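You operate a simulated robot arm through the tools that you are given. There is no shell and no other tool.

The job below is to be done with a simulated robot arm. You get a single attempt, and the scene is never put back.

Task
Tape a blue strip to a green strip on the join plate.
Fine: one yellow tab, blue strip under the blue lever, green under the black one, both locked; leave the other strips and tabs.
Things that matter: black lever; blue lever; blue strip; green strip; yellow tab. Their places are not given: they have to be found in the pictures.

Only the result counts: the job must be done as asked and must still hold three seconds after the hand-in. Knocking over, shifting, dropping, spilling or breaking anything else fails it.

Robot
A 7-joint arm with a fingered hand, fixed in place. Base frame: the origin is on the floor under the middle of its stand, x ahead of it, y to its left, z up; the work surface is at about z = 0.8. Lengths are in m, angles in rad, forces in N, time in s.
With the tool pointing down near the work surface it reaches from about 0.36 to 0.72 m from the base axis. Its first joint turns from -1.204 to 3.002 rad. Payload 3.4 kg.
The TCP is the grasp point between the finger pads, 0.025 m short of the fingertips. In the tool frame z runs along the fingers and y along their closing line. The gripper opens to 0.088 m; its body begins 0.029 m behind the TCP. The gripper is a hand of 4 fingers: y runs from the thumb to the fingers, the wrist lies at [-0.013, -0.097, -0.162] in the tool frame, and closing takes about 1.5 s.
Orientation is told as [roll, pitch, yaw] about the base's x, y, z axes, in that order, counted from this pose: with the fingers straight down and the wrist toward the robot, the tool's x, y and z point along [0, 1, 0], [1, 0, 0] and [0, 0, -1] of the base frame.

Tools
- The arm moves only by the tool step_arm. Its argument "deltas" is a list of rows, each a list of 2 entries, a list of its own where there are three numbers: the shift along the base's x, y, z in m, then the turn, a rotation vector about the base's x, y, z in rad. In form: [[[tx, ty, tz], [ax, ay, az]], ...]. A call has 1 to 20 rows; each row shifts and turns the commanded pose from where the row before left it. "claw" is the gripper command, from -1 (shut) to 1 (fully open), values between in proportion, set as the call begins (left out, the last holds). Rows are played at 5 a second. More than 0.05 m and 0.15 rad between two rows, or a gripper value outside its range, and nothing of the call is played. Where a pose cannot be reached the arm comes as near as it can. A force on the tool above 80 N (or 10 N above the force at the start of the call, whichever is more), or a blocked arm, ends the call early, and 0.2 s more pass. Each finger travels about 0.108 m/s and halts on what it meets, pressing with about 28 N; the grip force reading is that of the motor and also rises with nothing between the fingers. The clock runs only during rows and for 0.2 s after the last one: add rows that do not move to give the fingers time. It gives the time, the measured TCP pose, the force on the tool (base axes), the opening and the grip force at its end, in the units of the frame above (readings bear some noise), with the torque about the TCP (base axes, N m) and any sound that the robot's microphone picked up, and new pictures: "show" is both (left out), scene, wrist or none.
- Cameras (640 x 400 px; columns grow to the right, rows downward): "scene" is fixed at [0.0522, -0.4989, 1.3791]; the picture's right is [0.08, -1.00, 0.00], its down [-0.65, -0.05, -0.76] and it looks along [0.75, 0.06, -0.66] (base axes); focal length 266 px, centre (320, 200). "wrist" rides on the gripper at [0.064, -0.083, -0.098] in the tool frame; the picture's right is [-0.62, 0.37, -0.69], its down [-0.71, -0.63, 0.30] and it looks along [-0.32, 0.68, 0.65] (tool axes); focal length 265 px, centre (320, 200).
- raise_lower(by): slides the trunk up (or, below 0, down) by that many m; the arm rides with it, the base frame stays. It gives what a move gives, with no picture.
- set_fingers(index, middle, ring, thumb_bend, thumb_turn): sets how far each is bent, from 0 (flat) to 100 (curled in); at 30 the hand is open as for a grip, at 70 the pads meet at the TCP. One left out holds its place. A second passes; each finger stops where it meets its share of the squeeze, and holds until it gets a number again. A gripper value or a shape takes the hand back. It gives what a move gives, with no picture; readings hold the bend of each and the force on the fingers (four entries, about 0 where the hand has none), thumb and palm. thumb_turn goes from beside the hand (0) to across from the fingers (100), as for a grip.
- preshape(shape): the hand has 4 fingers and takes this shape, open, in about a second: jaw (thumb against the fingers, like two jaws); tri (thumb and two fingers); tip (a fingertip pinch); poke (one finger out to press); point (the index stretched); flat (the hand flat); cup (the hand cupped); fist (a fist). The gripper value then closes the fingers along that shape, each until it touches; the sizes above hold for jaw. It gives what a move gives, with no picture.
- point_at(camera, pixels): for up to 12 pixels [column, row] of the newest picture of that camera ("zoom" is the newest enlarged one), the place [x, y, z] in the base frame of the surface seen there, good to about 0.003 m. No time passes.
- enlarge(camera, box): a new picture of the part [left, top, right, bottom] of that camera's present view, enlarged. No time passes.
- close_job(): hands the job in; it is judged then, once.

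Leave the gripper open and the arm clear of the work at the hand-in unless told otherwise.

The tools are called after "Call:" as name(argument=value, ...) on one line, values as JSON. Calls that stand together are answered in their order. step_arm: Moves the arm, as the interface text tells. Its arguments: {"type":"object","properties":{"deltas":{"type":"array","items":{"type":"array"}},"claw":{"type":"number"},"show":{"type":"string","enum":["both","scene","wrist","none"]}},"required":["deltas"]} The other tools are called the same way: raise_lower (by) moves the trunk up or down; preshape (shape) gives the hand a shape; set_fingers (index, middle, ring, thumb_bend, thumb_turn) moves the fingers one by one; point_at (camera, pixels) gives the place of the surface under pixels of a picture; enlarge (camera, box) takes an enlarged picture of a part of a camera's view; close_job () hands the job in.

At the start:

```text
time: 0.0
tool_pos: [0.334, -0.4364, 1.181]
tool_rot: [0.0, 0.0, 0.001]
contact_force: [0.0, 0.6, 0.9]
ft_torque: [0.01, 0.02, -0.02]
width: 0.0874
grasp_force: 0.1
shape: jaw
bend: [30.0, 30.0, 30.0, 30.0, 98.0]
finger forces: [0.0, 0.1, 0.0, 0.0, 0.0, 0.0]
trunk travel left (down, up): [-0.675, 0.165]
```

scene: 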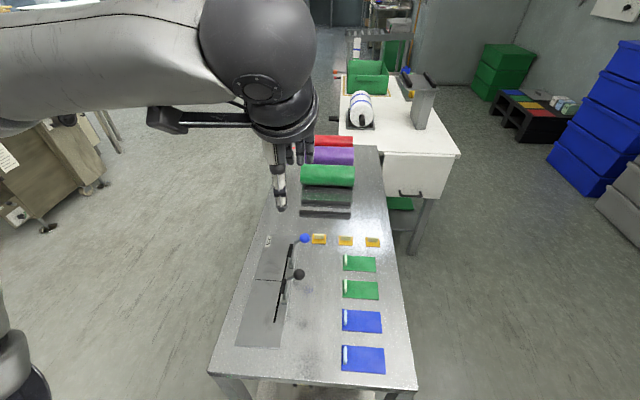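
wrist: 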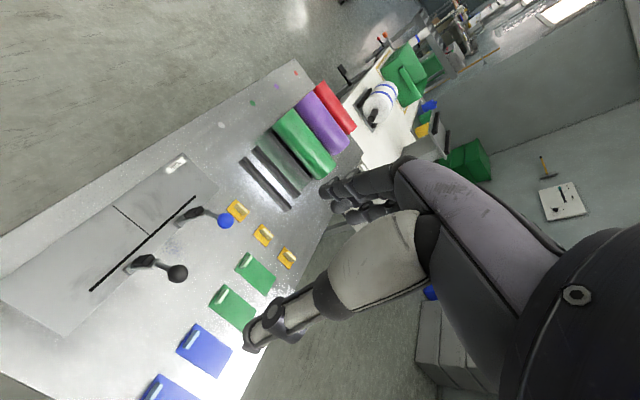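

The scene picture shows a steel table. The join plate is on its left side with two levers: a blue knob near (305,238) and a black knob near (299,274). To the right are three yellow tabs, two green strips and two blue strips. I'll enlarge this area in both cameras.

Call:
enlarge(camera="scene", box=[210, 220, 420, 390])

Call:
enlarge(camera="wrist", box=[60, 140, 320, 400])

```text
2.35 times, centred on (315, 305) of scene
```

zoom: 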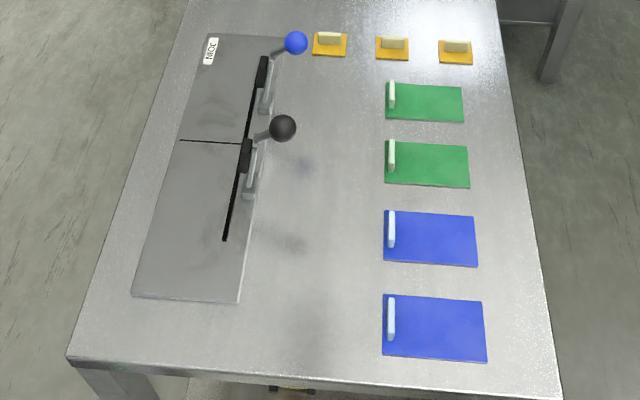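

```text
1.54 times, centred on (190, 270) of wrist
```

zoom: 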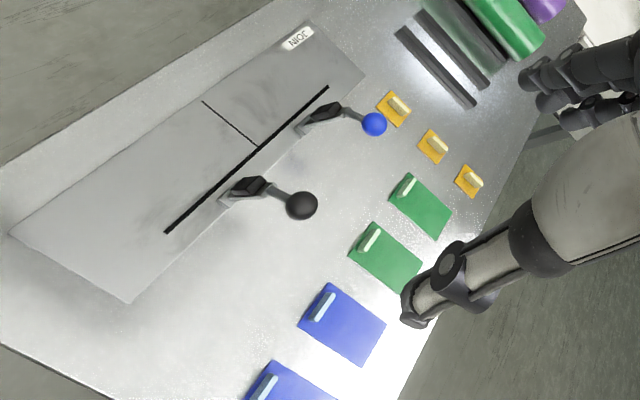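

I'll measure positions now, starting with the plate, line, levers, tabs and strips in the scene picture. Zoom is the wrist one, so I use scene pixels.

Call:
point_at(camera="scene", pixels=[[305, 238], [299, 274], [320, 236], [344, 238], [372, 240], [345, 261], [345, 288], [345, 321], [345, 355], [291, 246], [284, 286], [276, 321]])

Call:
enlarge(camera="scene", box=[260, 225, 340, 275])

```text
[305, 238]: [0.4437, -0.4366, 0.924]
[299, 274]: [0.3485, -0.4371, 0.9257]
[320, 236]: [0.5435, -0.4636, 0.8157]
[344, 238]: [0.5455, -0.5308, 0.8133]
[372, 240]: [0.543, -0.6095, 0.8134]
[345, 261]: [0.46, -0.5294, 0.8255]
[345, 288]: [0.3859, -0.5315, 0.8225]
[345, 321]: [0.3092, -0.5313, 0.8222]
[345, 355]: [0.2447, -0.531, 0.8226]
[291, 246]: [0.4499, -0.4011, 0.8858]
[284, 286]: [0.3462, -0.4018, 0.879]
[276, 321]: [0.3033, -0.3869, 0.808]
```

```text
8.00 times, centred on (300, 250) of scene
```

zoom: 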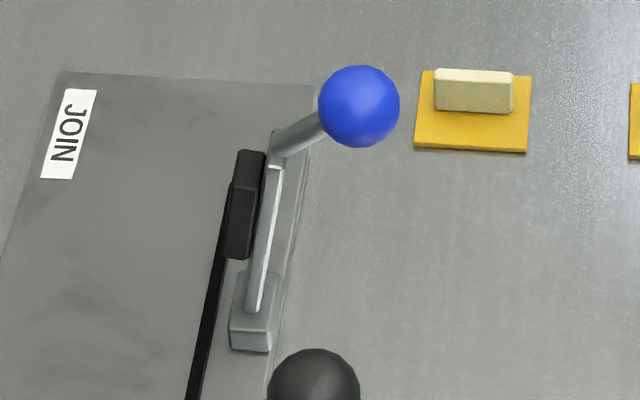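

Call:
point_at(camera="zoom", pixels=[[360, 105], [300, 132], [278, 140], [270, 200], [255, 300], [250, 340], [240, 220], [255, 158], [210, 330], [60, 85], [285, 90], [472, 76]])

Call:
enlarge(camera="scene", box=[250, 260, 330, 330])

```text
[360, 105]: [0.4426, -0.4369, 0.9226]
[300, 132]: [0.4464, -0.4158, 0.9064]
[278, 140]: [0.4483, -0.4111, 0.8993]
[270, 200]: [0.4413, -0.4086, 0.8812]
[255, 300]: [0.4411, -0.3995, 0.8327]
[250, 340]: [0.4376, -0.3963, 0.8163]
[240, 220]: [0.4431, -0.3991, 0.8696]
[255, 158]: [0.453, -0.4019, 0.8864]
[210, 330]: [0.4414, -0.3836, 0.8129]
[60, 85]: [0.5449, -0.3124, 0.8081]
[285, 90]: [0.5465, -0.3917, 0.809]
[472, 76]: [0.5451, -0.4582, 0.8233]
```

```text
5.71 times, centred on (290, 295) of scene
```

zoom: 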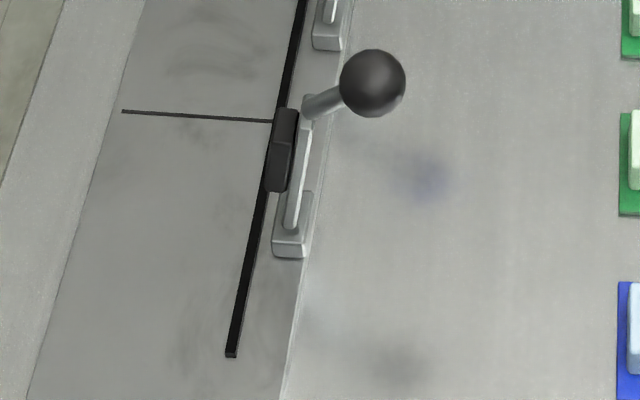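

Each lever looks like a hinged bar with a black pad on its +y side, so it should fold toward +y onto the plate. Next I'll measure the plate, fence and seam lines, then the strip outlines.

Call:
point_at(camera="zoom", pixels=[[124, 111], [270, 121], [232, 354], [238, 353], [372, 75], [310, 105], [282, 115], [280, 185], [290, 245], [306, 240], [30, 395], [283, 395]])

Call:
enlarge(camera="scene", box=[330, 250, 400, 305])

```text
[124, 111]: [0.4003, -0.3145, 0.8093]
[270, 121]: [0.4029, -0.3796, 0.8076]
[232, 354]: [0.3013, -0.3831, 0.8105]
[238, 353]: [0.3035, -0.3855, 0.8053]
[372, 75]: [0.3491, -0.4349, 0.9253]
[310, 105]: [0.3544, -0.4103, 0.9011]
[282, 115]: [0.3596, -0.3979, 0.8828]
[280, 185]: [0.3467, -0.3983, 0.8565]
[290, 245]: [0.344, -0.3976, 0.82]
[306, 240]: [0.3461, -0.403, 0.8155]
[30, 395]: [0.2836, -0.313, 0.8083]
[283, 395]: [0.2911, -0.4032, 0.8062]
```

```text
7.27 times, centred on (365, 278) of scene
```

zoom: 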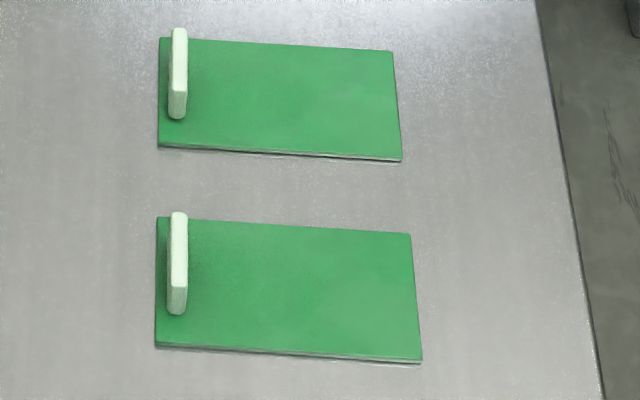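

Call:
point_at(camera="zoom", pixels=[[160, 40], [159, 145], [391, 52], [400, 157], [179, 35], [178, 85], [178, 110], [158, 220], [156, 345], [410, 236], [420, 358], [179, 220]])

Call:
enlarge(camera="scene", box=[330, 300, 400, 380])

```text
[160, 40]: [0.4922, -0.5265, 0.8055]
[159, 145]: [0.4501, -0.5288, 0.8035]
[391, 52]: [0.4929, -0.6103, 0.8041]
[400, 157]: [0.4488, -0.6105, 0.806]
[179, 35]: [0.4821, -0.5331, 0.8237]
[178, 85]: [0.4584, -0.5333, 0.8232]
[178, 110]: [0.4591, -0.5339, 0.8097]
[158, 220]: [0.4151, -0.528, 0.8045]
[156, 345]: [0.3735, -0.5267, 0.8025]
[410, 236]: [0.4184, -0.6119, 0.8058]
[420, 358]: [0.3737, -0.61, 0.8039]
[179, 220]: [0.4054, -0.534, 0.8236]
```

```text
5.00 times, centred on (365, 340) of scene
```

zoom: 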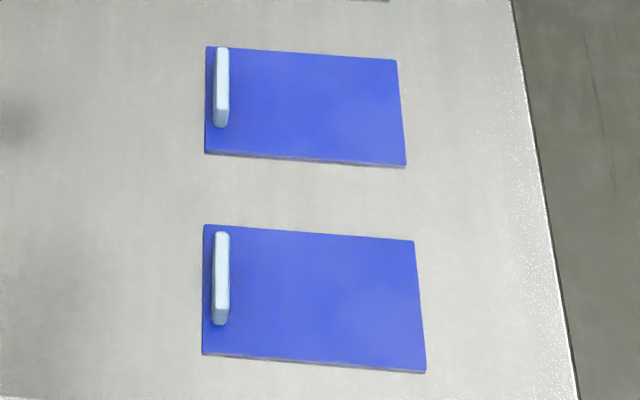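

Call:
point_at(camera="zoom", pixels=[[207, 48], [206, 152], [396, 61], [405, 165], [222, 52], [222, 100], [204, 227], [203, 354], [414, 242], [425, 371], [222, 240], [222, 295]])

Call:
enlarge(camera="scene", box=[300, 225, 390, 255])

```text
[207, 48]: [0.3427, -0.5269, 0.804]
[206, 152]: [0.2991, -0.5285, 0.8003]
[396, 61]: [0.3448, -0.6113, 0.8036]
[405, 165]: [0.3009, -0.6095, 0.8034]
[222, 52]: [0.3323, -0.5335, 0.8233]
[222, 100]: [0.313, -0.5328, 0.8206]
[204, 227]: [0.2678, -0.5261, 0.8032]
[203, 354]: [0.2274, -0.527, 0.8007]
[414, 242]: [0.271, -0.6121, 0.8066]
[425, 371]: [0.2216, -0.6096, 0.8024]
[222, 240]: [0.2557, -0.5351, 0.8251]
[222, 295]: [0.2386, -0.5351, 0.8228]
```

```text
7.11 times, centred on (345, 240) of scene
```

zoom: 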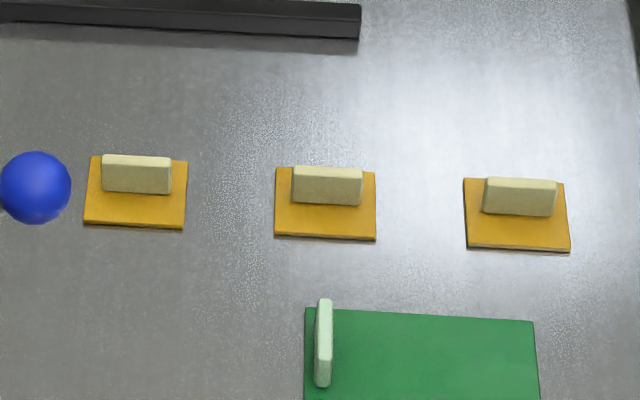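

Call:
point_at(camera="zoom", pixels=[[92, 158], [187, 163], [86, 222], [182, 226], [137, 157], [137, 180], [276, 170], [375, 175], [276, 235], [375, 238], [328, 168], [328, 190]])

Call:
point_at(camera="scene", pixels=[[267, 242], [297, 240], [237, 345], [279, 346], [303, 237], [300, 243], [296, 245], [291, 240], [255, 280], [285, 281]])

```text
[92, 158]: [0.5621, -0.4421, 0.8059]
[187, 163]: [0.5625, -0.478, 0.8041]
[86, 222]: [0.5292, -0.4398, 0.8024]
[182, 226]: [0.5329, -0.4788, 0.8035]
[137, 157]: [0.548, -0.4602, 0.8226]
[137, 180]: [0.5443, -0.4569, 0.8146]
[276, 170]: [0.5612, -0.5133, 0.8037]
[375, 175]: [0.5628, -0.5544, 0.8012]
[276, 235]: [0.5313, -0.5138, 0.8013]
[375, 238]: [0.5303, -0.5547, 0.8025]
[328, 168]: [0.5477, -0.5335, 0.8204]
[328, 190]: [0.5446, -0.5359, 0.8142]
```

```text
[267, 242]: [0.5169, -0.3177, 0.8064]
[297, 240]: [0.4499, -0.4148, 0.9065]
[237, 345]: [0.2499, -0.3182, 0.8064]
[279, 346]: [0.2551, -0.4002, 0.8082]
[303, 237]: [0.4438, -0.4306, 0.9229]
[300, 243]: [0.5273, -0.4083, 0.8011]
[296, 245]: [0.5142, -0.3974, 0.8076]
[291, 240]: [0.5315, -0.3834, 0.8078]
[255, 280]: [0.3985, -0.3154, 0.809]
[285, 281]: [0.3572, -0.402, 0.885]
```

Call:
enlarge(camera="wrist", box=[110, 185, 250, 300])

```text
3.48 times, centred on (180, 242) of wrist
```

zoom: 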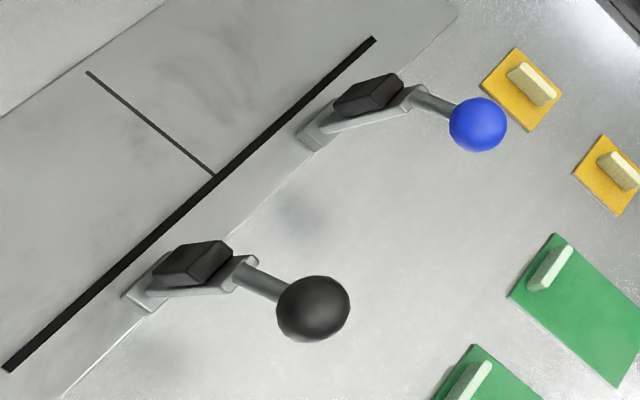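

Call:
point_at(camera="zoom", pixels=[[88, 73], [213, 174], [373, 40], [8, 370], [130, 298], [370, 95], [390, 80], [345, 100], [420, 95], [478, 120], [320, 135], [140, 300]])

Call:
point_at(camera="zoom", pixels=[[312, 305], [190, 270], [215, 245], [160, 270], [230, 275], [260, 282], [520, 385], [200, 200], [210, 205]])

```text
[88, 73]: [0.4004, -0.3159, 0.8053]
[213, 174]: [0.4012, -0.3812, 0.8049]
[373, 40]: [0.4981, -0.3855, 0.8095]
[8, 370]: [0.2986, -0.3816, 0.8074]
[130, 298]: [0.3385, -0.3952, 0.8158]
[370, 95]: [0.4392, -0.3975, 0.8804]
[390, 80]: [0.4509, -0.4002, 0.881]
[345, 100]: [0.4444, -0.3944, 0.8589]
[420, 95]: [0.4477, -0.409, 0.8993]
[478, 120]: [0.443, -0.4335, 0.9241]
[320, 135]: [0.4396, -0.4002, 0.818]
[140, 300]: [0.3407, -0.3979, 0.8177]
```

```text
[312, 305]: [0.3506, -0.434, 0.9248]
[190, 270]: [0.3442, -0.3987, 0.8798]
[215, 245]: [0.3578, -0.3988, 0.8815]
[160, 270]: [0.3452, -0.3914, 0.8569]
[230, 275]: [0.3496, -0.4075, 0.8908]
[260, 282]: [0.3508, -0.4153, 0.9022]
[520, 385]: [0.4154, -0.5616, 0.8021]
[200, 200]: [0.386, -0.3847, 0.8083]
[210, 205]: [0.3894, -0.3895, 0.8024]
```

Findings so far:
- The seam is at x≈0.401 and the fence at y≈-0.383, spanning x 0.30–0.50.
- The levers are at x≈0.35 (black) and x≈0.45 (blue).
- The strips are about 0.084 x 0.043 with a handle near one short end, so they should lie along the fence with their ends meeting at the seam.

Next I'll look at the hand itself to judge clearances.

Call:
enlarge(camera="scene", box=[220, 60, 360, 220])

Call:
enlarge(camera="wrist", box=[220, 130, 520, 360])

```text
2.50 times, centred on (290, 140) of scene
```

zoom: 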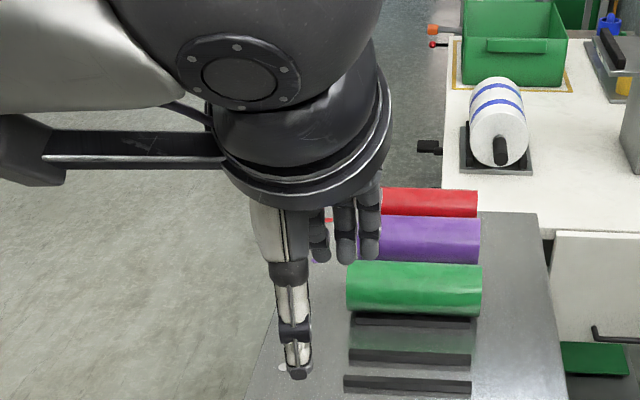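

```text
1.74 times, centred on (370, 245) of wrist
```

zoom: 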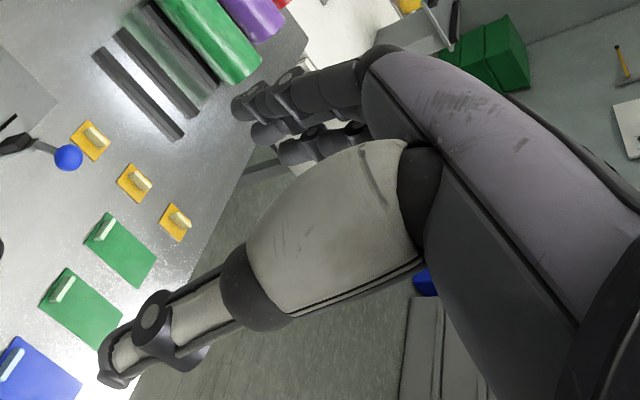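

Call:
point_at(camera="zoom", pixels=[[110, 365], [150, 310], [235, 290], [330, 180], [260, 105], [270, 130], [290, 160], [420, 100], [520, 260], [380, 55]])

Call:
point_at(camera="scene", pixels=[[279, 208], [279, 190], [278, 160], [270, 145], [300, 160], [306, 160], [312, 160], [290, 130], [260, 100], [315, 115], [250, 60], [160, 125]])

```text
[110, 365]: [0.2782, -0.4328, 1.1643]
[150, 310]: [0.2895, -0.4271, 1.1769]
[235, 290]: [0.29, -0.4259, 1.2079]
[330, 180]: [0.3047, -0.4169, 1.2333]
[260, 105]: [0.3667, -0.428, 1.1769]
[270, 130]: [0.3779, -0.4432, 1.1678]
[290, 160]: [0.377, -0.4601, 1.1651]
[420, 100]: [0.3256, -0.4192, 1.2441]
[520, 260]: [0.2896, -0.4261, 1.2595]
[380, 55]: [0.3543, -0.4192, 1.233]
```

```text
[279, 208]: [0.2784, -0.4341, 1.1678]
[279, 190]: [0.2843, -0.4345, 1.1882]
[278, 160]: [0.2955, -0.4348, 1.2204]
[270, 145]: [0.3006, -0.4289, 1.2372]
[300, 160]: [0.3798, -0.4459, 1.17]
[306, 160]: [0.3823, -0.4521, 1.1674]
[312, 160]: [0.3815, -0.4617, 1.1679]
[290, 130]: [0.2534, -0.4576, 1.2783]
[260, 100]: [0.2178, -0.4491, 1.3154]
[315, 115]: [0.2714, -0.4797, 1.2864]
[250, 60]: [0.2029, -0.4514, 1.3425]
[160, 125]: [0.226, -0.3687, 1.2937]
```

The hand is slim: its three fingers span about 5 cm and the camera mount sits on tool +x. The strip handles are thin along y, so I need the closing line along y, which means a yaw of about -90°. I'll test that turn high above the table.

Call:
step_arm(deltas=[[[-0.007, -0.008, -0.01], [0, 0, -0.1428]], [[-0.007, -0.008, -0.01], [0, 0, -0.1428]], [[-0.007, -0.008, -0.01], [0, 0, -0.1428]], [[-0.007, -0.008, -0.01], [0, 0, -0.1428]], [[-0.007, -0.008, -0.01], [0, 0, -0.1428]], [[-0.007, -0.008, -0.01], [0, 0, -0.1428]], [[-0.007, -0.008, -0.01], [0, 0, -0.1428]], [[-0.007, -0.008, -0.01], [0, 0, -0.1428]], [[-0.007, -0.008, -0.01], [0, 0, -0.1428]], [[-0.007, -0.008, -0.01], [0, 0, -0.1428]], [[-0.007, -0.008, 0], [0, 0, -0.1428]], [[0, 0, 0], [0, 0, 0]]])

```text
time: 2.6
tool_pos: [0.2561, -0.5245, 1.0803]
tool_rot: [0.001, 0.001, -1.572]
contact_force: [-0.3, -0.1, 0.1]
ft_torque: [0.02, 0.0, -0.03]
width: 0.0876
grasp_force: 0.0
shape: jaw
bend: [30.0, 30.0, 30.0, 30.0, 98.0]
finger forces: [0.1, 0.1, 0.1, 0.1, 0.0, 0.0]
trunk travel left (down, up): [-0.675, 0.165]
```

scene: 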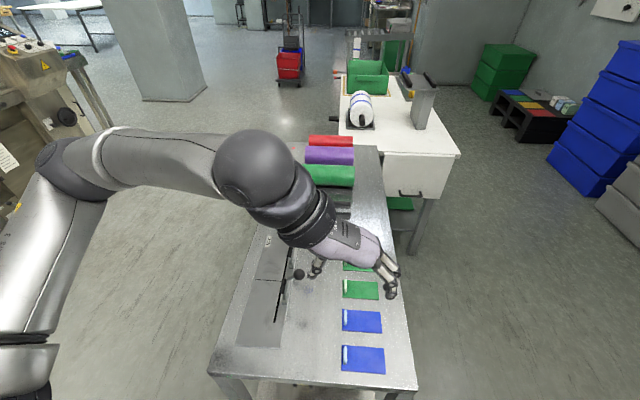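
wrist: 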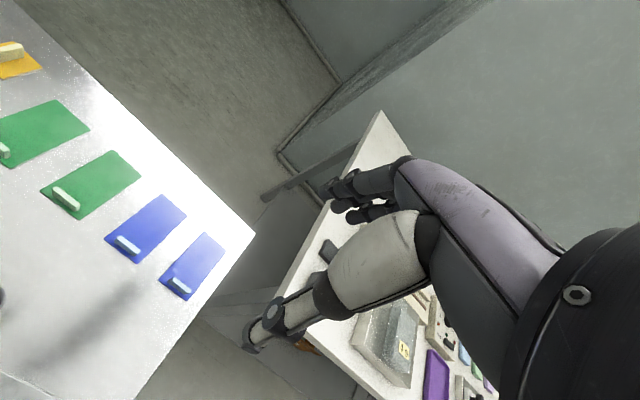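

A yaw of -90° works. Now I'll test a yaw of -180° above the spot where the blue strip's handle will end up, about (0.48, -0.36), staying high.

Call:
step_arm(deltas=[[[0.02, 0.015, 0], [0, 0, -0.1428]], [[0.02, 0.015, 0], [0, 0, -0.1428]], [[0.02, 0.015, 0], [0, 0, -0.1428]], [[0.02, 0.015, 0], [0, 0, -0.1428]], [[0.02, 0.015, 0], [0, 0, -0.1428]], [[0.02, 0.015, 0], [0, 0, -0.1428]], [[0.02, 0.015, 0], [0, 0, -0.1428]], [[0.02, 0.015, 0], [0, 0, -0.1428]], [[0.02, 0.015, 0], [0, 0, -0.1428]], [[0.02, 0.015, 0], [0, 0, -0.1428]], [[0.024, 0.015, 0], [0, 0, -0.1428]], [[0, 0, 0], [0, 0, 0]]])

```text
time: 5.2
tool_pos: [0.0676, -0.3255, 1.0633]
tool_rot: [0.018, 0.021, -3.085]
contact_force: [-0.7, 0.0, -0.5]
ft_torque: [-0.01, 0.02, 0.01]
width: 0.0879
grasp_force: 0.2
shape: jaw
bend: [30.0, 30.0, 30.0, 30.0, 98.0]
finger forces: [0.0, 0.0, 0.0, 0.0, 0.0, 0.1]
out of reach, approached as far as the arm can: row 2, 3, 4, 5, 6, 7, 8, 9, 10, 11
trunk travel left (down, up): [-0.675, 0.165]
```

scene: 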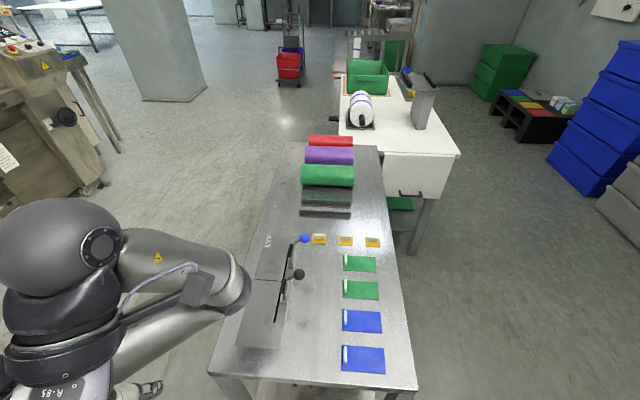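
wrist: 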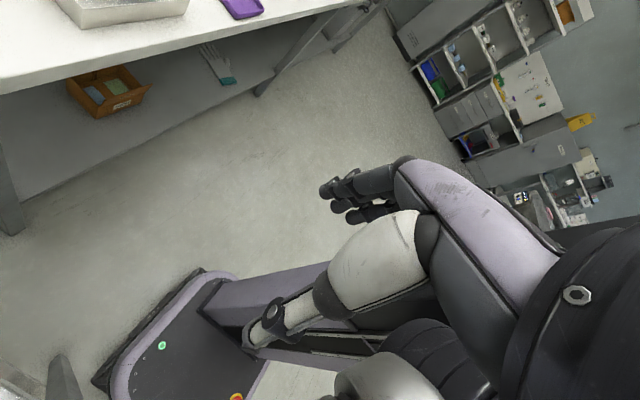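

The -180° yaw is out of reach on this side and the arm folded back. I'll turn the yaw back a little, with no translation, to see how the commanded pose behaves.

Call:
step_arm(deltas=[[[0, 0, 0.0], [0, 0, 0.1]], [[0, 0, 0], [0, 0, 0.1]]], show="scene")

```text
time: 5.8
tool_pos: [0.0633, -0.3347, 1.0593]
tool_rot: [0.017, 0.018, -2.884]
contact_force: [0.3, 1.1, 0.0]
ft_torque: [-0.01, 0.0, -0.01]
width: 0.088
grasp_force: 0.1
shape: jaw
bend: [30.0, 30.0, 30.0, 30.0, 98.0]
finger forces: [0.1, 0.0, 0.0, 0.1, 0.1, 0.0]
out of reach, approached as far as the arm can: row 1, 2
trunk travel left (down, up): [-0.675, 0.165]
```

scene: 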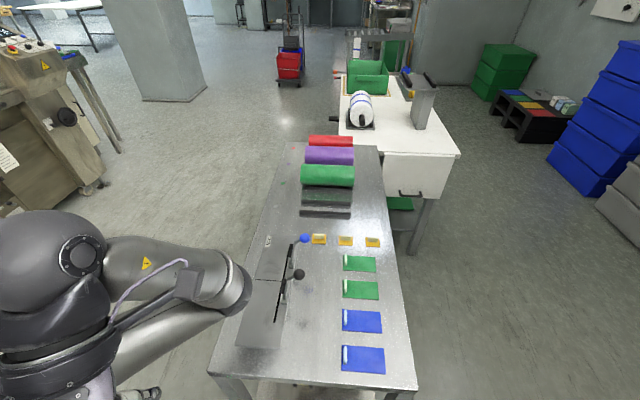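

The commanded pose follows what was actually reached. I'll go back toward the earlier good pose, about (0.26, -0.52, 1.10) with yaw -90°.

Call:
step_arm(deltas=[[[0.02, -0.02, 0.004], [0, 0, 0.1313]], [[0.02, -0.02, 0.004], [0, 0, 0.1313]], [[0.02, -0.02, 0.004], [0, 0, 0.1313]], [[0.02, -0.02, 0.004], [0, 0, 0.1313]], [[0.02, -0.02, 0.004], [0, 0, 0.1313]], [[0.02, -0.02, 0.004], [0, 0, 0.1313]], [[0.02, -0.02, 0.004], [0, 0, 0.1313]], [[0.02, -0.02, 0.004], [0, 0, 0.1313]], [[0.02, -0.02, 0.004], [0, 0, 0.1313]], [[0.02, -0.02, 0.004], [0, 0, 0.1313]], [[0, 0, 0], [0, 0, 0]]], show="scene")

```text
time: 8.2
tool_pos: [0.2642, -0.5339, 1.0973]
tool_rot: [0.017, 0.02, -1.57]
contact_force: [0.1, -0.5, 0.1]
ft_torque: [0.02, 0.0, 0.03]
width: 0.0877
grasp_force: 0.1
shape: jaw
bend: [30.0, 30.0, 30.0, 30.0, 98.0]
finger forces: [0.1, 0.0, 0.0, 0.0, 0.0, 0.0]
trunk travel left (down, up): [-0.675, 0.165]
```

scene: 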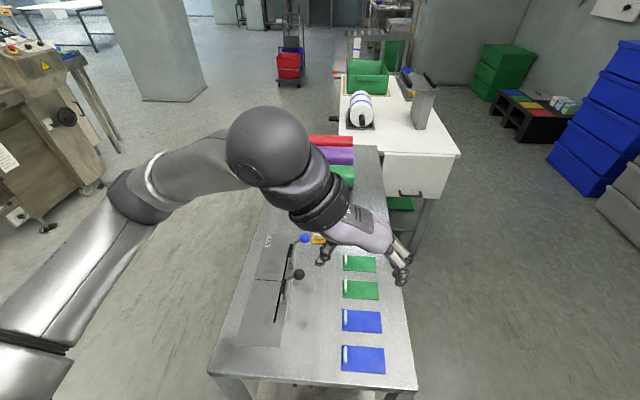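

Back in the good pose. Next I'll test the opposite side, yaw from -90° through 0° to +90°, over the strips and still high.

Call:
step_arm(deltas=[[[0.004, 0.002, 0], [0, 0, 0.15]], [[0.004, 0.002, 0], [0, 0, 0.15]], [[0.004, 0.002, 0], [0, 0, 0.15]], [[0.004, 0.002, 0], [0, 0, 0.15]], [[0.004, 0.002, 0], [0, 0, 0.15]], [[0.004, 0.002, 0], [0, 0, 0.15]], [[0.004, 0.002, 0], [0, 0, 0.15]], [[0.004, 0.002, 0], [0, 0, 0.15]], [[0.004, 0.002, 0], [0, 0, 0.15]], [[0.004, 0.002, 0], [0, 0, 0.15]], [[0, 0, 0], [0, 0, 0.071]], [[0, 0, 0], [0, 0, 0]]], show="none")

Call:
step_arm(deltas=[[[0.0, 0.0, 0], [0, 0, 0.15]], [[0.0, 0.0, 0], [0, 0, 0.15]], [[0.0, 0.0, 0], [0, 0, 0.15]], [[0.0, 0.0, 0], [0, 0, 0.15]], [[0.0, 0.0, 0], [0, 0, 0.15]], [[0.0, 0.0, 0], [0, 0, 0.15]], [[0, 0, 0], [0, 0, 0]]], show="scene")

```text
time: 10.8
tool_pos: [0.3044, -0.5154, 1.0981]
tool_rot: [0.019, 0.018, 0.001]
contact_force: [-0.9, 0.0, -0.6]
ft_torque: [0.02, -0.02, -0.04]
width: 0.0879
grasp_force: 0.1
shape: jaw
bend: [30.0, 30.0, 30.0, 30.0, 98.0]
finger forces: [0.0, 0.0, 0.0, 0.0, 0.1, 0.0]
trunk travel left (down, up): [-0.675, 0.165]
```

```text
time: 12.4
tool_pos: [0.3044, -0.5143, 1.0978]
tool_rot: [0.02, 0.019, 0.903]
contact_force: [-0.5, 0.1, 0.2]
ft_torque: [0.04, -0.02, 0.01]
width: 0.088
grasp_force: 0.0
shape: jaw
bend: [30.0, 30.0, 30.0, 30.0, 98.0]
finger forces: [0.1, 0.0, 0.1, 0.1, 0.0, 0.1]
trunk travel left (down, up): [-0.675, 0.165]
```

scene: 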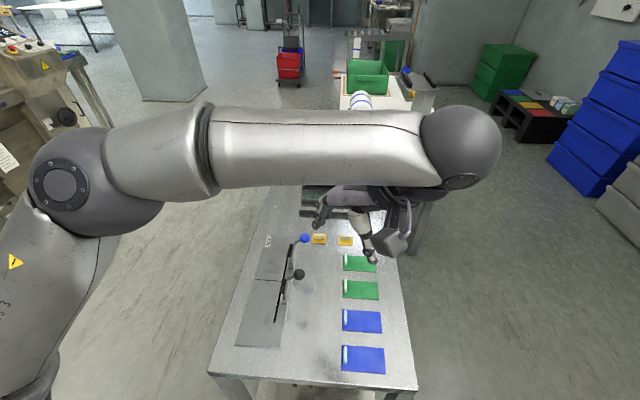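

Yaw +0.9 rad is fine. I'll continue to +90°.

Call:
step_arm(deltas=[[[0.0, 0.0, 0], [0, 0, 0.15]], [[0.0, 0.0, 0], [0, 0, 0.15]], [[0.0, 0.0, 0], [0, 0, 0.15]], [[0.0, 0.0, 0], [0, 0, 0.15]], [[0.0, 0.0, 0], [0, 0, 0.068]], [[0, 0, 0], [0, 0, 0]]], show="scene")

```text
time: 13.8
tool_pos: [0.3036, -0.514, 1.0981]
tool_rot: [0.019, 0.021, 1.35]
contact_force: [-0.2, -0.5, 0.2]
ft_torque: [-0.01, -0.03, -0.02]
width: 0.0878
grasp_force: 0.1
shape: jaw
bend: [30.0, 30.0, 30.0, 30.0, 98.0]
finger forces: [0.1, 0.0, 0.0, 0.0, 0.1, 0.0]
out of reach, approached as far as the arm can: row 4, 5
trunk travel left (down, up): [-0.675, 0.165]
```

scene: 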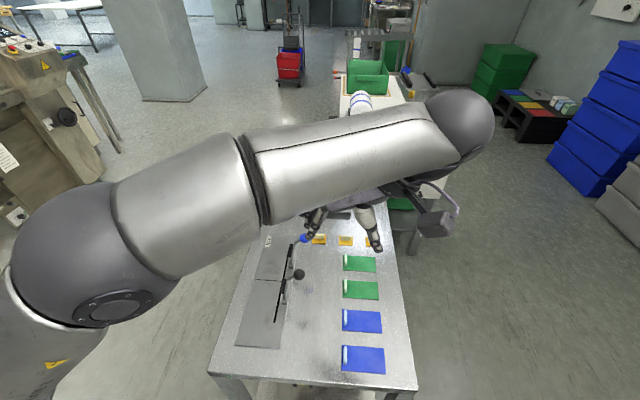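

Yaw stopped at 1.35 rad here. Shoulder height relative to the tool may change this limit, so I'll try the same turn higher up, which is equivalent to a lower trunk.

Call:
step_arm(deltas=[[[0.0, 0.0, 0.03], [0, 0, 0]], [[0.0, 0.0, 0.03], [0, 0, 0]], [[0.0, 0.0, 0.03], [0, 0, 0]], [[0.0, 0.0, 0.03], [0, 0, 0]], [[0.0, 0.0, 0.03], [0, 0, 0]], [[0.0, 0.0, 0], [0, 0, 0.1]], [[0.0, 0.0, 0], [0, 0, 0.1]], [[0.0, 0.0, 0], [0, 0, 0.1]], [[0, 0, 0], [0, 0, 0]]], show="scene")

```text
time: 15.8
tool_pos: [0.3256, -0.4332, 1.1411]
tool_rot: [0.013, 0.024, 1.548]
contact_force: [-0.7, 0.3, -0.2]
ft_torque: [-0.01, 0.02, 0.0]
width: 0.0879
grasp_force: 0.0
shape: jaw
bend: [30.0, 30.0, 30.0, 30.0, 98.0]
finger forces: [0.1, 0.1, 0.0, 0.0, 0.1, 0.0]
out of reach, approached as far as the arm can: row 1, 2, 3, 4, 5, 6, 7, 8
trunk travel left (down, up): [-0.675, 0.165]
```

scene: 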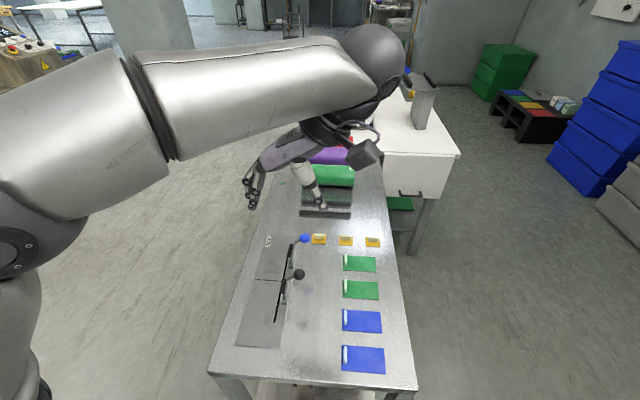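

It got worse when higher, so lower should help. I'll go down toward z≈1.0 and y≈-0.51 with yaw near +90°, still above the knobs (top 0.928).

Call:
step_arm(deltas=[[[0.0, -0.01, -0.025], [0, 0, 0]], [[0.0, -0.01, -0.025], [0, 0, 0]], [[0.0, -0.01, -0.025], [0, 0, 0]], [[0.0, -0.01, -0.025], [0, 0, 0]], [[0.0, -0.01, -0.025], [0, 0, 0]], [[0.0, -0.01, -0.01], [0, 0, 0]], [[0.0, -0.01, 0], [0, 0, 0.0]], [[0.0, -0.01, 0], [0, 0, 0.023]], [[0, 0, 0], [0, 0, 0]]], show="scene")

```text
time: 17.8
tool_pos: [0.3271, -0.5117, 1.006]
tool_rot: [0.014, 0.023, 1.569]
contact_force: [0.1, 0.9, 0.4]
ft_torque: [-0.01, 0.02, -0.01]
width: 0.0877
grasp_force: 0.1
shape: jaw
bend: [30.0, 30.0, 30.0, 30.0, 98.0]
finger forces: [0.1, 0.0, 0.1, 0.0, 0.0, 0.0]
trunk travel left (down, up): [-0.675, 0.165]
```

scene: 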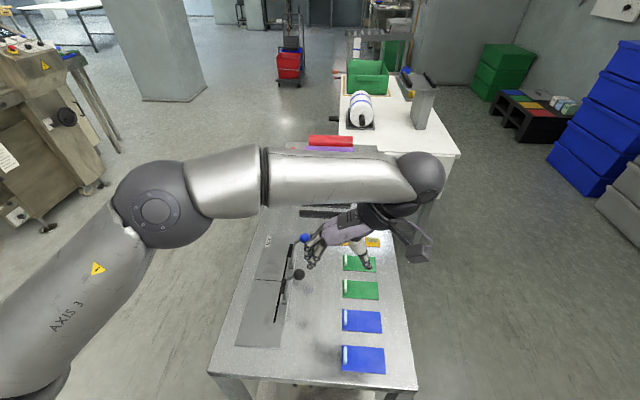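

Yaw +90° is reachable when lower, so I can pick the blue strip with the wrist on the outer (-y) side and place it with yaw 0. Before going down I'll check how far the fingers and knuckles stick out toward the knobs.

Call:
enlarge(camera="scene", box=[280, 180, 440, 290])

Call:
point_at(camera="scene", pixels=[[311, 266], [306, 256], [310, 240], [320, 232], [335, 222], [330, 235], [350, 225], [362, 262], [357, 240], [420, 255], [365, 215], [318, 265]])

```text
3.64 times, centred on (360, 235) of scene
```

zoom: 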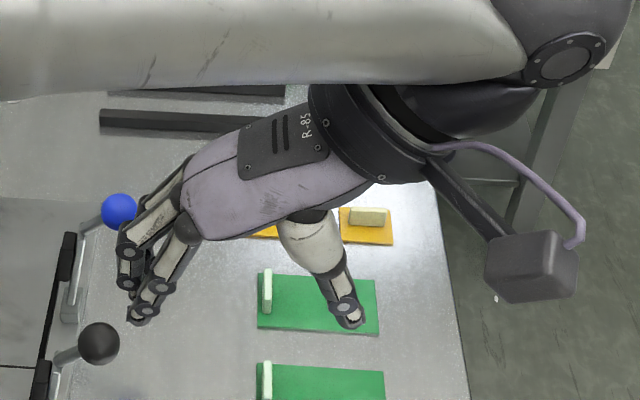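

```text
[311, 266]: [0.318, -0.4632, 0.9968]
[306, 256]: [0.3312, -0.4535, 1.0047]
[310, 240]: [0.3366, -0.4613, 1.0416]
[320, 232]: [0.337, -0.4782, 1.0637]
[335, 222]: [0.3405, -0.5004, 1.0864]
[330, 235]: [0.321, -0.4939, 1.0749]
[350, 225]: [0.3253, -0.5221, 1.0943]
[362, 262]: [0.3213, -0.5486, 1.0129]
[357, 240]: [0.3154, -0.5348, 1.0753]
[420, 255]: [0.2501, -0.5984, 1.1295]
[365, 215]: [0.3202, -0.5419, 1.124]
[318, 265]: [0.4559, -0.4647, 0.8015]
```

The fingers reach at most about 6 cm outward, so they clear the knobs. I'll try the "tri" shape (thumb and two fingers), which suits the 2.4 cm handles and keeps the ring finger away.

Call:
preshape(shape="tri")

Call:
step_arm(deltas=[[[0, 0, 0], [0.023, -0.014, 0]], [[0, 0, 0], [0, 0, 0]]])

```text
time: 18.7
tool_pos: [0.3274, -0.512, 1.0075]
tool_rot: [0.013, 0.023, 1.569]
contact_force: [0.5, 0.4, 0.3]
ft_torque: [-0.01, 0.0, 0.0]
width: 0.0876
grasp_force: 0.1
shape: tri
bend: [30.0, 30.0, 99.0, 30.0, 98.0]
finger forces: [0.1, 0.0, 0.0, 0.1, 0.0, 0.0]
trunk travel left (down, up): [-0.675, 0.165]
```

```text
time: 19.3
tool_pos: [0.3271, -0.5109, 1.007]
tool_rot: [0.001, -0.001, 1.568]
contact_force: [-0.4, 0.0, 0.1]
ft_torque: [0.03, 0.0, -0.02]
width: 0.0879
grasp_force: 0.1
shape: tri
bend: [30.0, 30.0, 99.0, 30.0, 98.0]
finger forces: [0.0, 0.0, 0.1, 0.0, 0.0, 0.0]
trunk travel left (down, up): [-0.675, 0.165]
```

scene: 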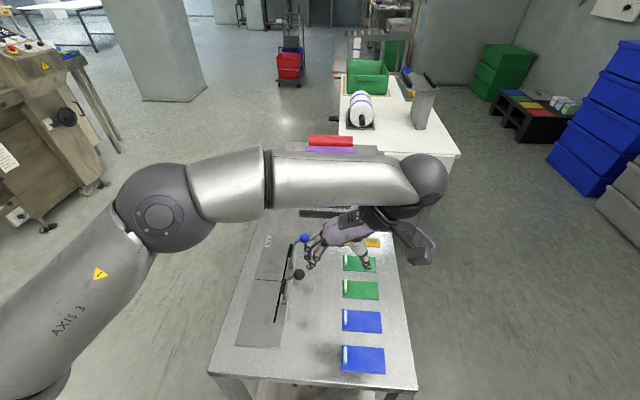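
wrist: 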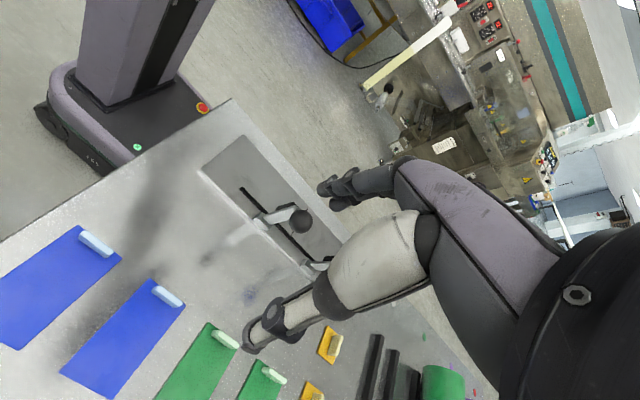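

Orientation is straight and the ring finger is curled away. I'll move over the handle of the upper blue strip, about (0.322, -0.533), and go down to z≈0.875.

Call:
step_arm(deltas=[[[-0.003, -0.011, -0.01], [0, 0, 0]], [[-0.002, -0.011, -0.01], [0, 0, 0]], [[0, 0, -0.03], [0, 0, 0]], [[0, 0, -0.03], [0, 0, 0]], [[0, 0, -0.03], [0, 0, 0]], [[0, 0, -0.022], [0, 0, 0]], [[0, 0, 0], [0, 0, 0]]])

```text
time: 20.9
tool_pos: [0.323, -0.5349, 0.8744]
tool_rot: [-0.001, 0.0, 1.57]
contact_force: [0.3, -1.0, -0.3]
ft_torque: [-0.01, -0.03, -0.02]
width: 0.0876
grasp_force: 0.0
shape: tri
bend: [30.0, 30.0, 99.0, 30.0, 98.0]
finger forces: [0.0, 0.1, 0.0, 0.0, 0.1, 0.0]
trunk travel left (down, up): [-0.675, 0.165]
```

scene: 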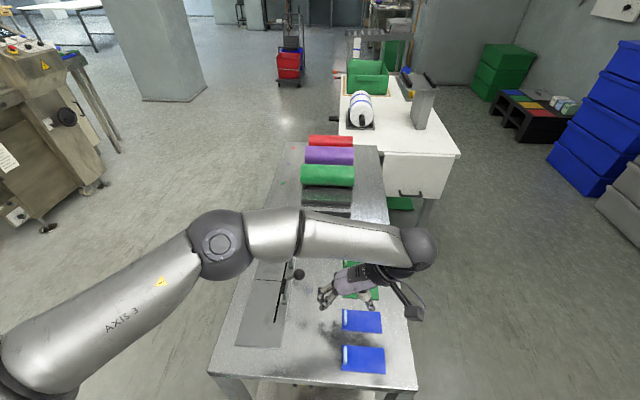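
wrist: 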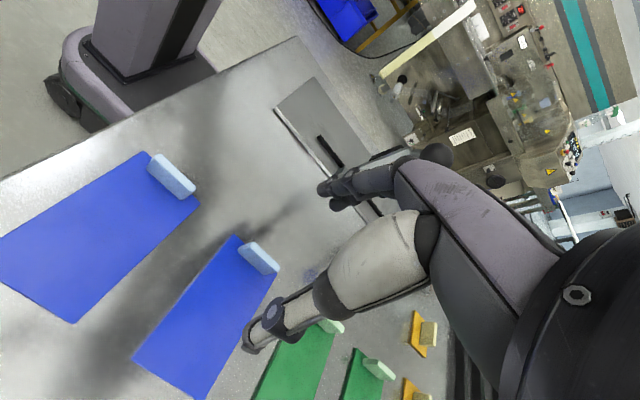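

The forearm now looks low. I'll check its height above the levers before going lower, and look at the hand near the handle.

Call:
point_at(camera="scene", pixels=[[220, 240], [270, 235], [270, 258], [330, 240], [330, 255], [380, 240], [420, 250], [420, 268], [370, 272], [323, 300], [371, 305], [410, 300]])

Call:
enlarge(camera="scene", box=[300, 240, 440, 350])

Call:
enlarge(camera="wrist", box=[180, 150, 480, 380])

```text
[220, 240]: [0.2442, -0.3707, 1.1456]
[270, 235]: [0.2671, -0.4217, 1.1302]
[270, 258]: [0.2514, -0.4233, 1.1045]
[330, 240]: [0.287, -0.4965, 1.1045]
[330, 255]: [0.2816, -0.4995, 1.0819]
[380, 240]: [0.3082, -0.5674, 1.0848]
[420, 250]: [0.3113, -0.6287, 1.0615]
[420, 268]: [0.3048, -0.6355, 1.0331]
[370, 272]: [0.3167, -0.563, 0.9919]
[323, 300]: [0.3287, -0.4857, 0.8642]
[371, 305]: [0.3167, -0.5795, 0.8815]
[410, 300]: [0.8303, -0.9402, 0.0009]
```

```text
3.64 times, centred on (370, 295) of scene
```

zoom: 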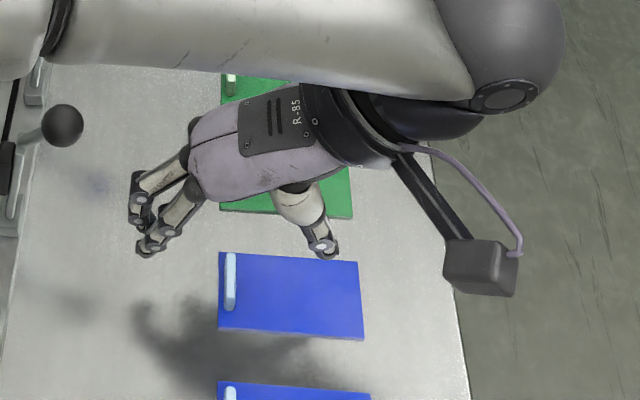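

```text
1.74 times, centred on (330, 265) of wrist
```

zoom: 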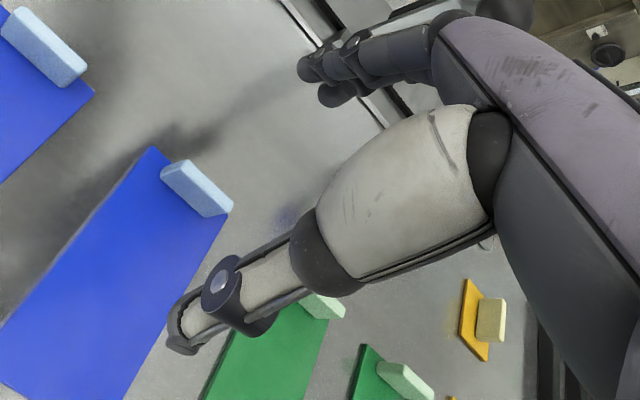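

The forearm is about 0.1 m above the knobs. I'll descend to z≈0.834 so the fingertips straddle the handle just above the strip.

Call:
step_arm(deltas=[[[-0.0005, 0.001, -0.012], [0, 0, 0]], [[0, 0, -0.012], [0, 0, 0]], [[0, 0, -0.01], [0, 0, 0]], [[0, 0, -0.006], [0, 0, 0]], [[0, 0, 0], [0, 0, 0]]])

Call:
enlarge(camera="scene", box=[310, 270, 410, 350])

Call:
enlarge(camera="wrist", box=[180, 150, 480, 380])

```text
time: 22.1
tool_pos: [0.3215, -0.5314, 0.8342]
tool_rot: [0.0, 0.0, 1.568]
contact_force: [0.2, 0.3, 0.4]
ft_torque: [0.04, 0.0, 0.04]
width: 0.0876
grasp_force: 0.1
shape: tri
bend: [30.0, 30.0, 99.0, 30.0, 98.0]
finger forces: [0.0, 0.0, 0.1, 0.1, 0.1, 0.1]
trunk travel left (down, up): [-0.675, 0.165]
```

scene: 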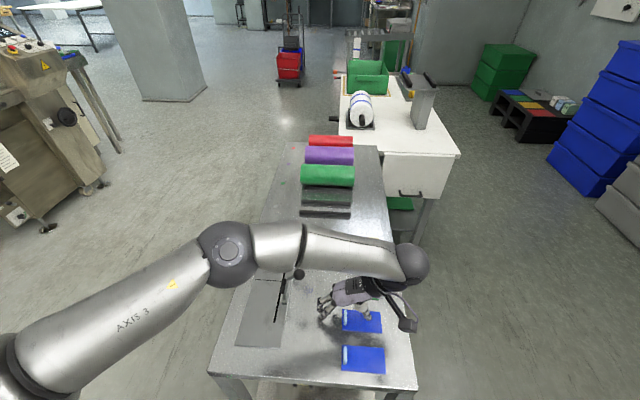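
wrist: 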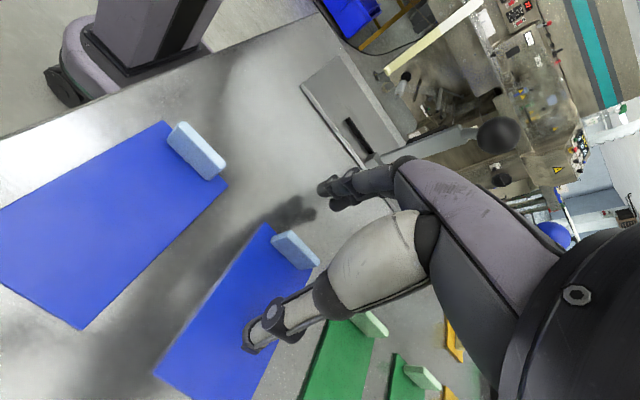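

```text
5.00 times, centred on (360, 310) of scene
```

zoom: 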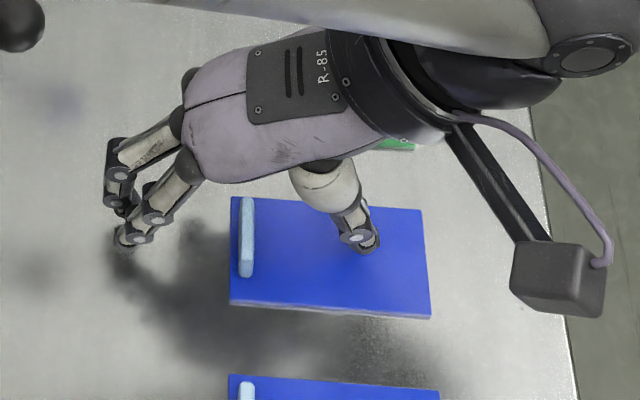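

```text
1.74 times, centred on (330, 265) of wrist
```

zoom: 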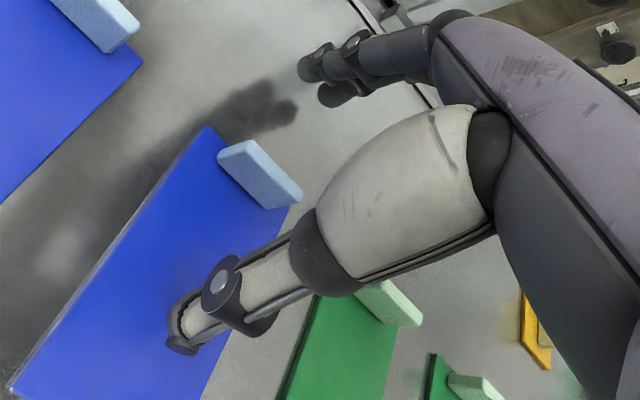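

The thumb and fingertips straddle the light-blue handle. I'll check the tip positions before closing.

Call:
enlarge(camera="scene", box=[310, 295, 390, 345])

Call:
point_at(camera="scene", pixels=[[367, 319], [369, 317], [325, 318], [323, 312], [349, 312], [349, 317], [349, 321], [370, 327]])

```text
8.00 times, centred on (350, 320) of scene
```

zoom: 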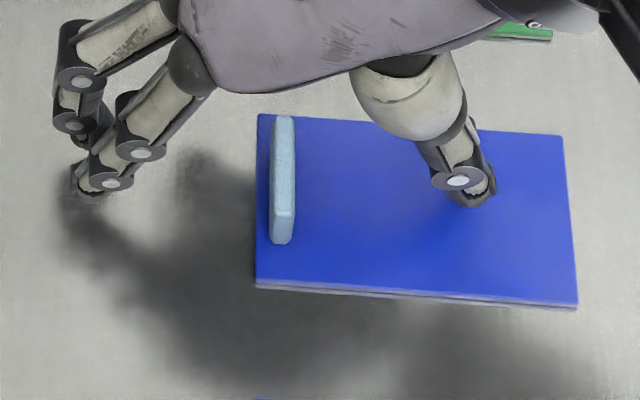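

```text
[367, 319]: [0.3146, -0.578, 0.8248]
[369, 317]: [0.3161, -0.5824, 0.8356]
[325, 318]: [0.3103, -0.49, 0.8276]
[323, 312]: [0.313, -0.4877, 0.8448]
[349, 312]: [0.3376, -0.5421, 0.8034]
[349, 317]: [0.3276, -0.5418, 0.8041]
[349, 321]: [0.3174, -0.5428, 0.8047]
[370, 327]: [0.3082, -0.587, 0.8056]
```

Aligned. I'll close the hand on the handle.

Call:
step_arm(deltas=[[[0, 0, 0], [0, 0, 0]], [[0, 0, 0], [0, 0, 0]], [[0, 0, 0], [0, 0, 0]], [[0, 0, 0], [0, 0, 0]], [[0, 0, 0], [0, 0, 0]], [[0, 0, 0], [0, 0, 0]], [[0, 0, 0], [0, 0, 0]], [[0, 0, 0], [0, 0, 0]], [[0, 0, 0], [0, 0, 0]]], claw=-1)

Call:
enlarge(camera="scene", box=[310, 280, 400, 345])

```text
time: 24.1
tool_pos: [0.3208, -0.5331, 0.8332]
tool_rot: [-0.001, -0.002, 1.569]
contact_force: [0.2, 0.2, 0.5]
ft_torque: [0.02, 0.03, 0.02]
width: 0.0005
grasp_force: 28.1
shape: tri
bend: [70.0, 70.0, 100.0, 71.0, 100.0]
finger forces: [12.7, 12.5, 0.0, 0.0, 25.1, 0.0]
trunk travel left (down, up): [-0.675, 0.165]
```

scene: 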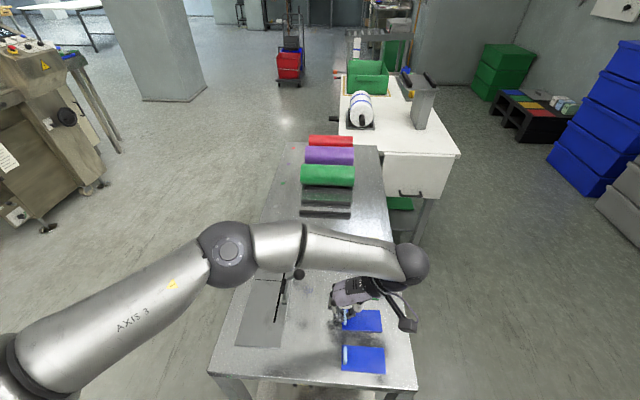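
wrist: 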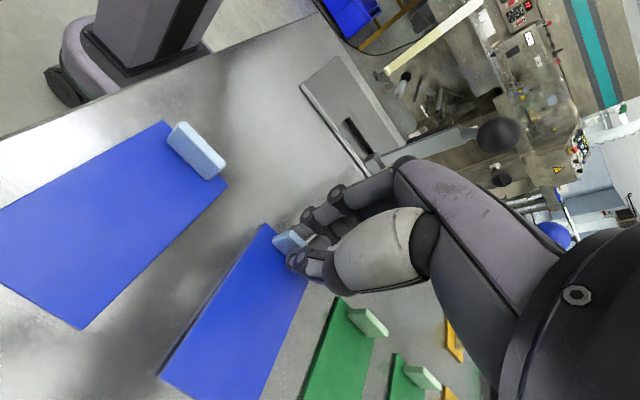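

```text
6.15 times, centred on (355, 312) of scene
```

zoom: 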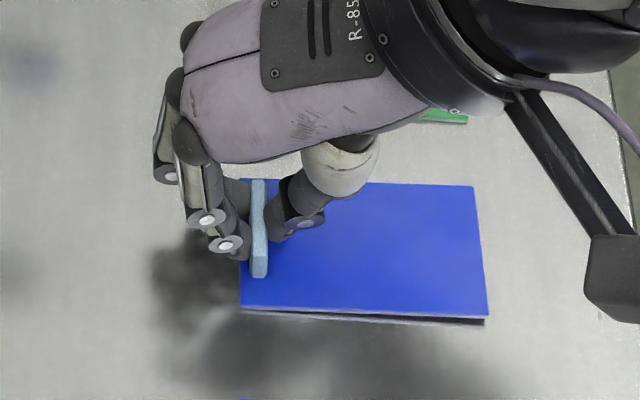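

The fingers press 12.7/12.5 N against 25 N at the thumb, and the handle sits between them. I'll lift slowly and check that it holds.

Call:
step_arm(deltas=[[[0, 0, 0.005], [0, 0, 0]], [[0, 0, 0.01], [0, 0, 0]], [[0, 0, 0.015], [0, 0, 0]], [[0, 0, 0.02], [0, 0, 0]], [[0, 0, 0], [0, 0, 0]]])

Call:
enlarge(camera="scene", box=[310, 260, 410, 345])

```text
time: 25.3
tool_pos: [0.3215, -0.5323, 0.8849]
tool_rot: [0.0, 0.0, 1.568]
contact_force: [-0.1, -0.5, -0.4]
ft_torque: [-0.02, 0.0, -0.03]
width: 0.0007
grasp_force: 27.7
shape: tri
bend: [70.0, 70.0, 100.0, 71.0, 100.0]
finger forces: [12.7, 12.4, 0.0, 0.0, 25.2, 0.1]
trunk travel left (down, up): [-0.675, 0.165]
```

scene: 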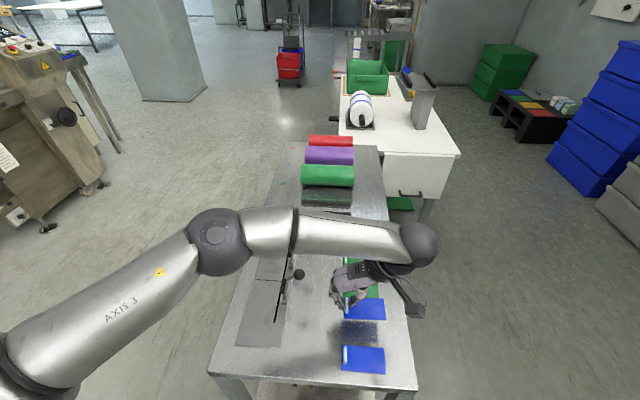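
wrist: 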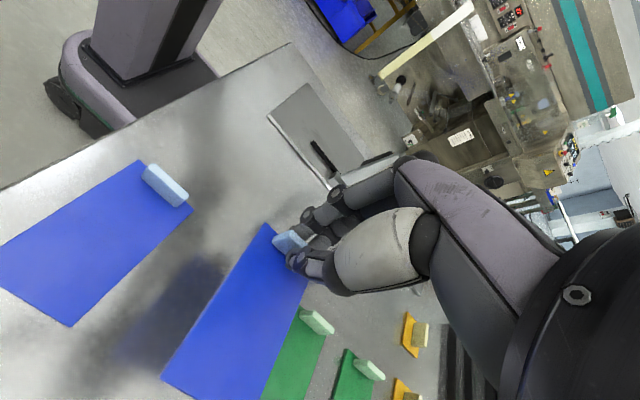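

```text
4.71 times, centred on (360, 302) of scene
```

zoom: 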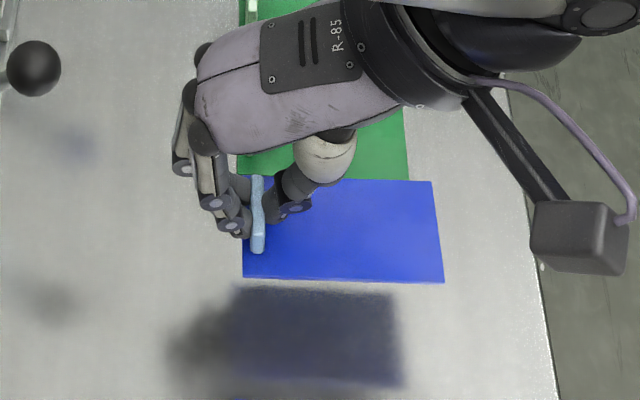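

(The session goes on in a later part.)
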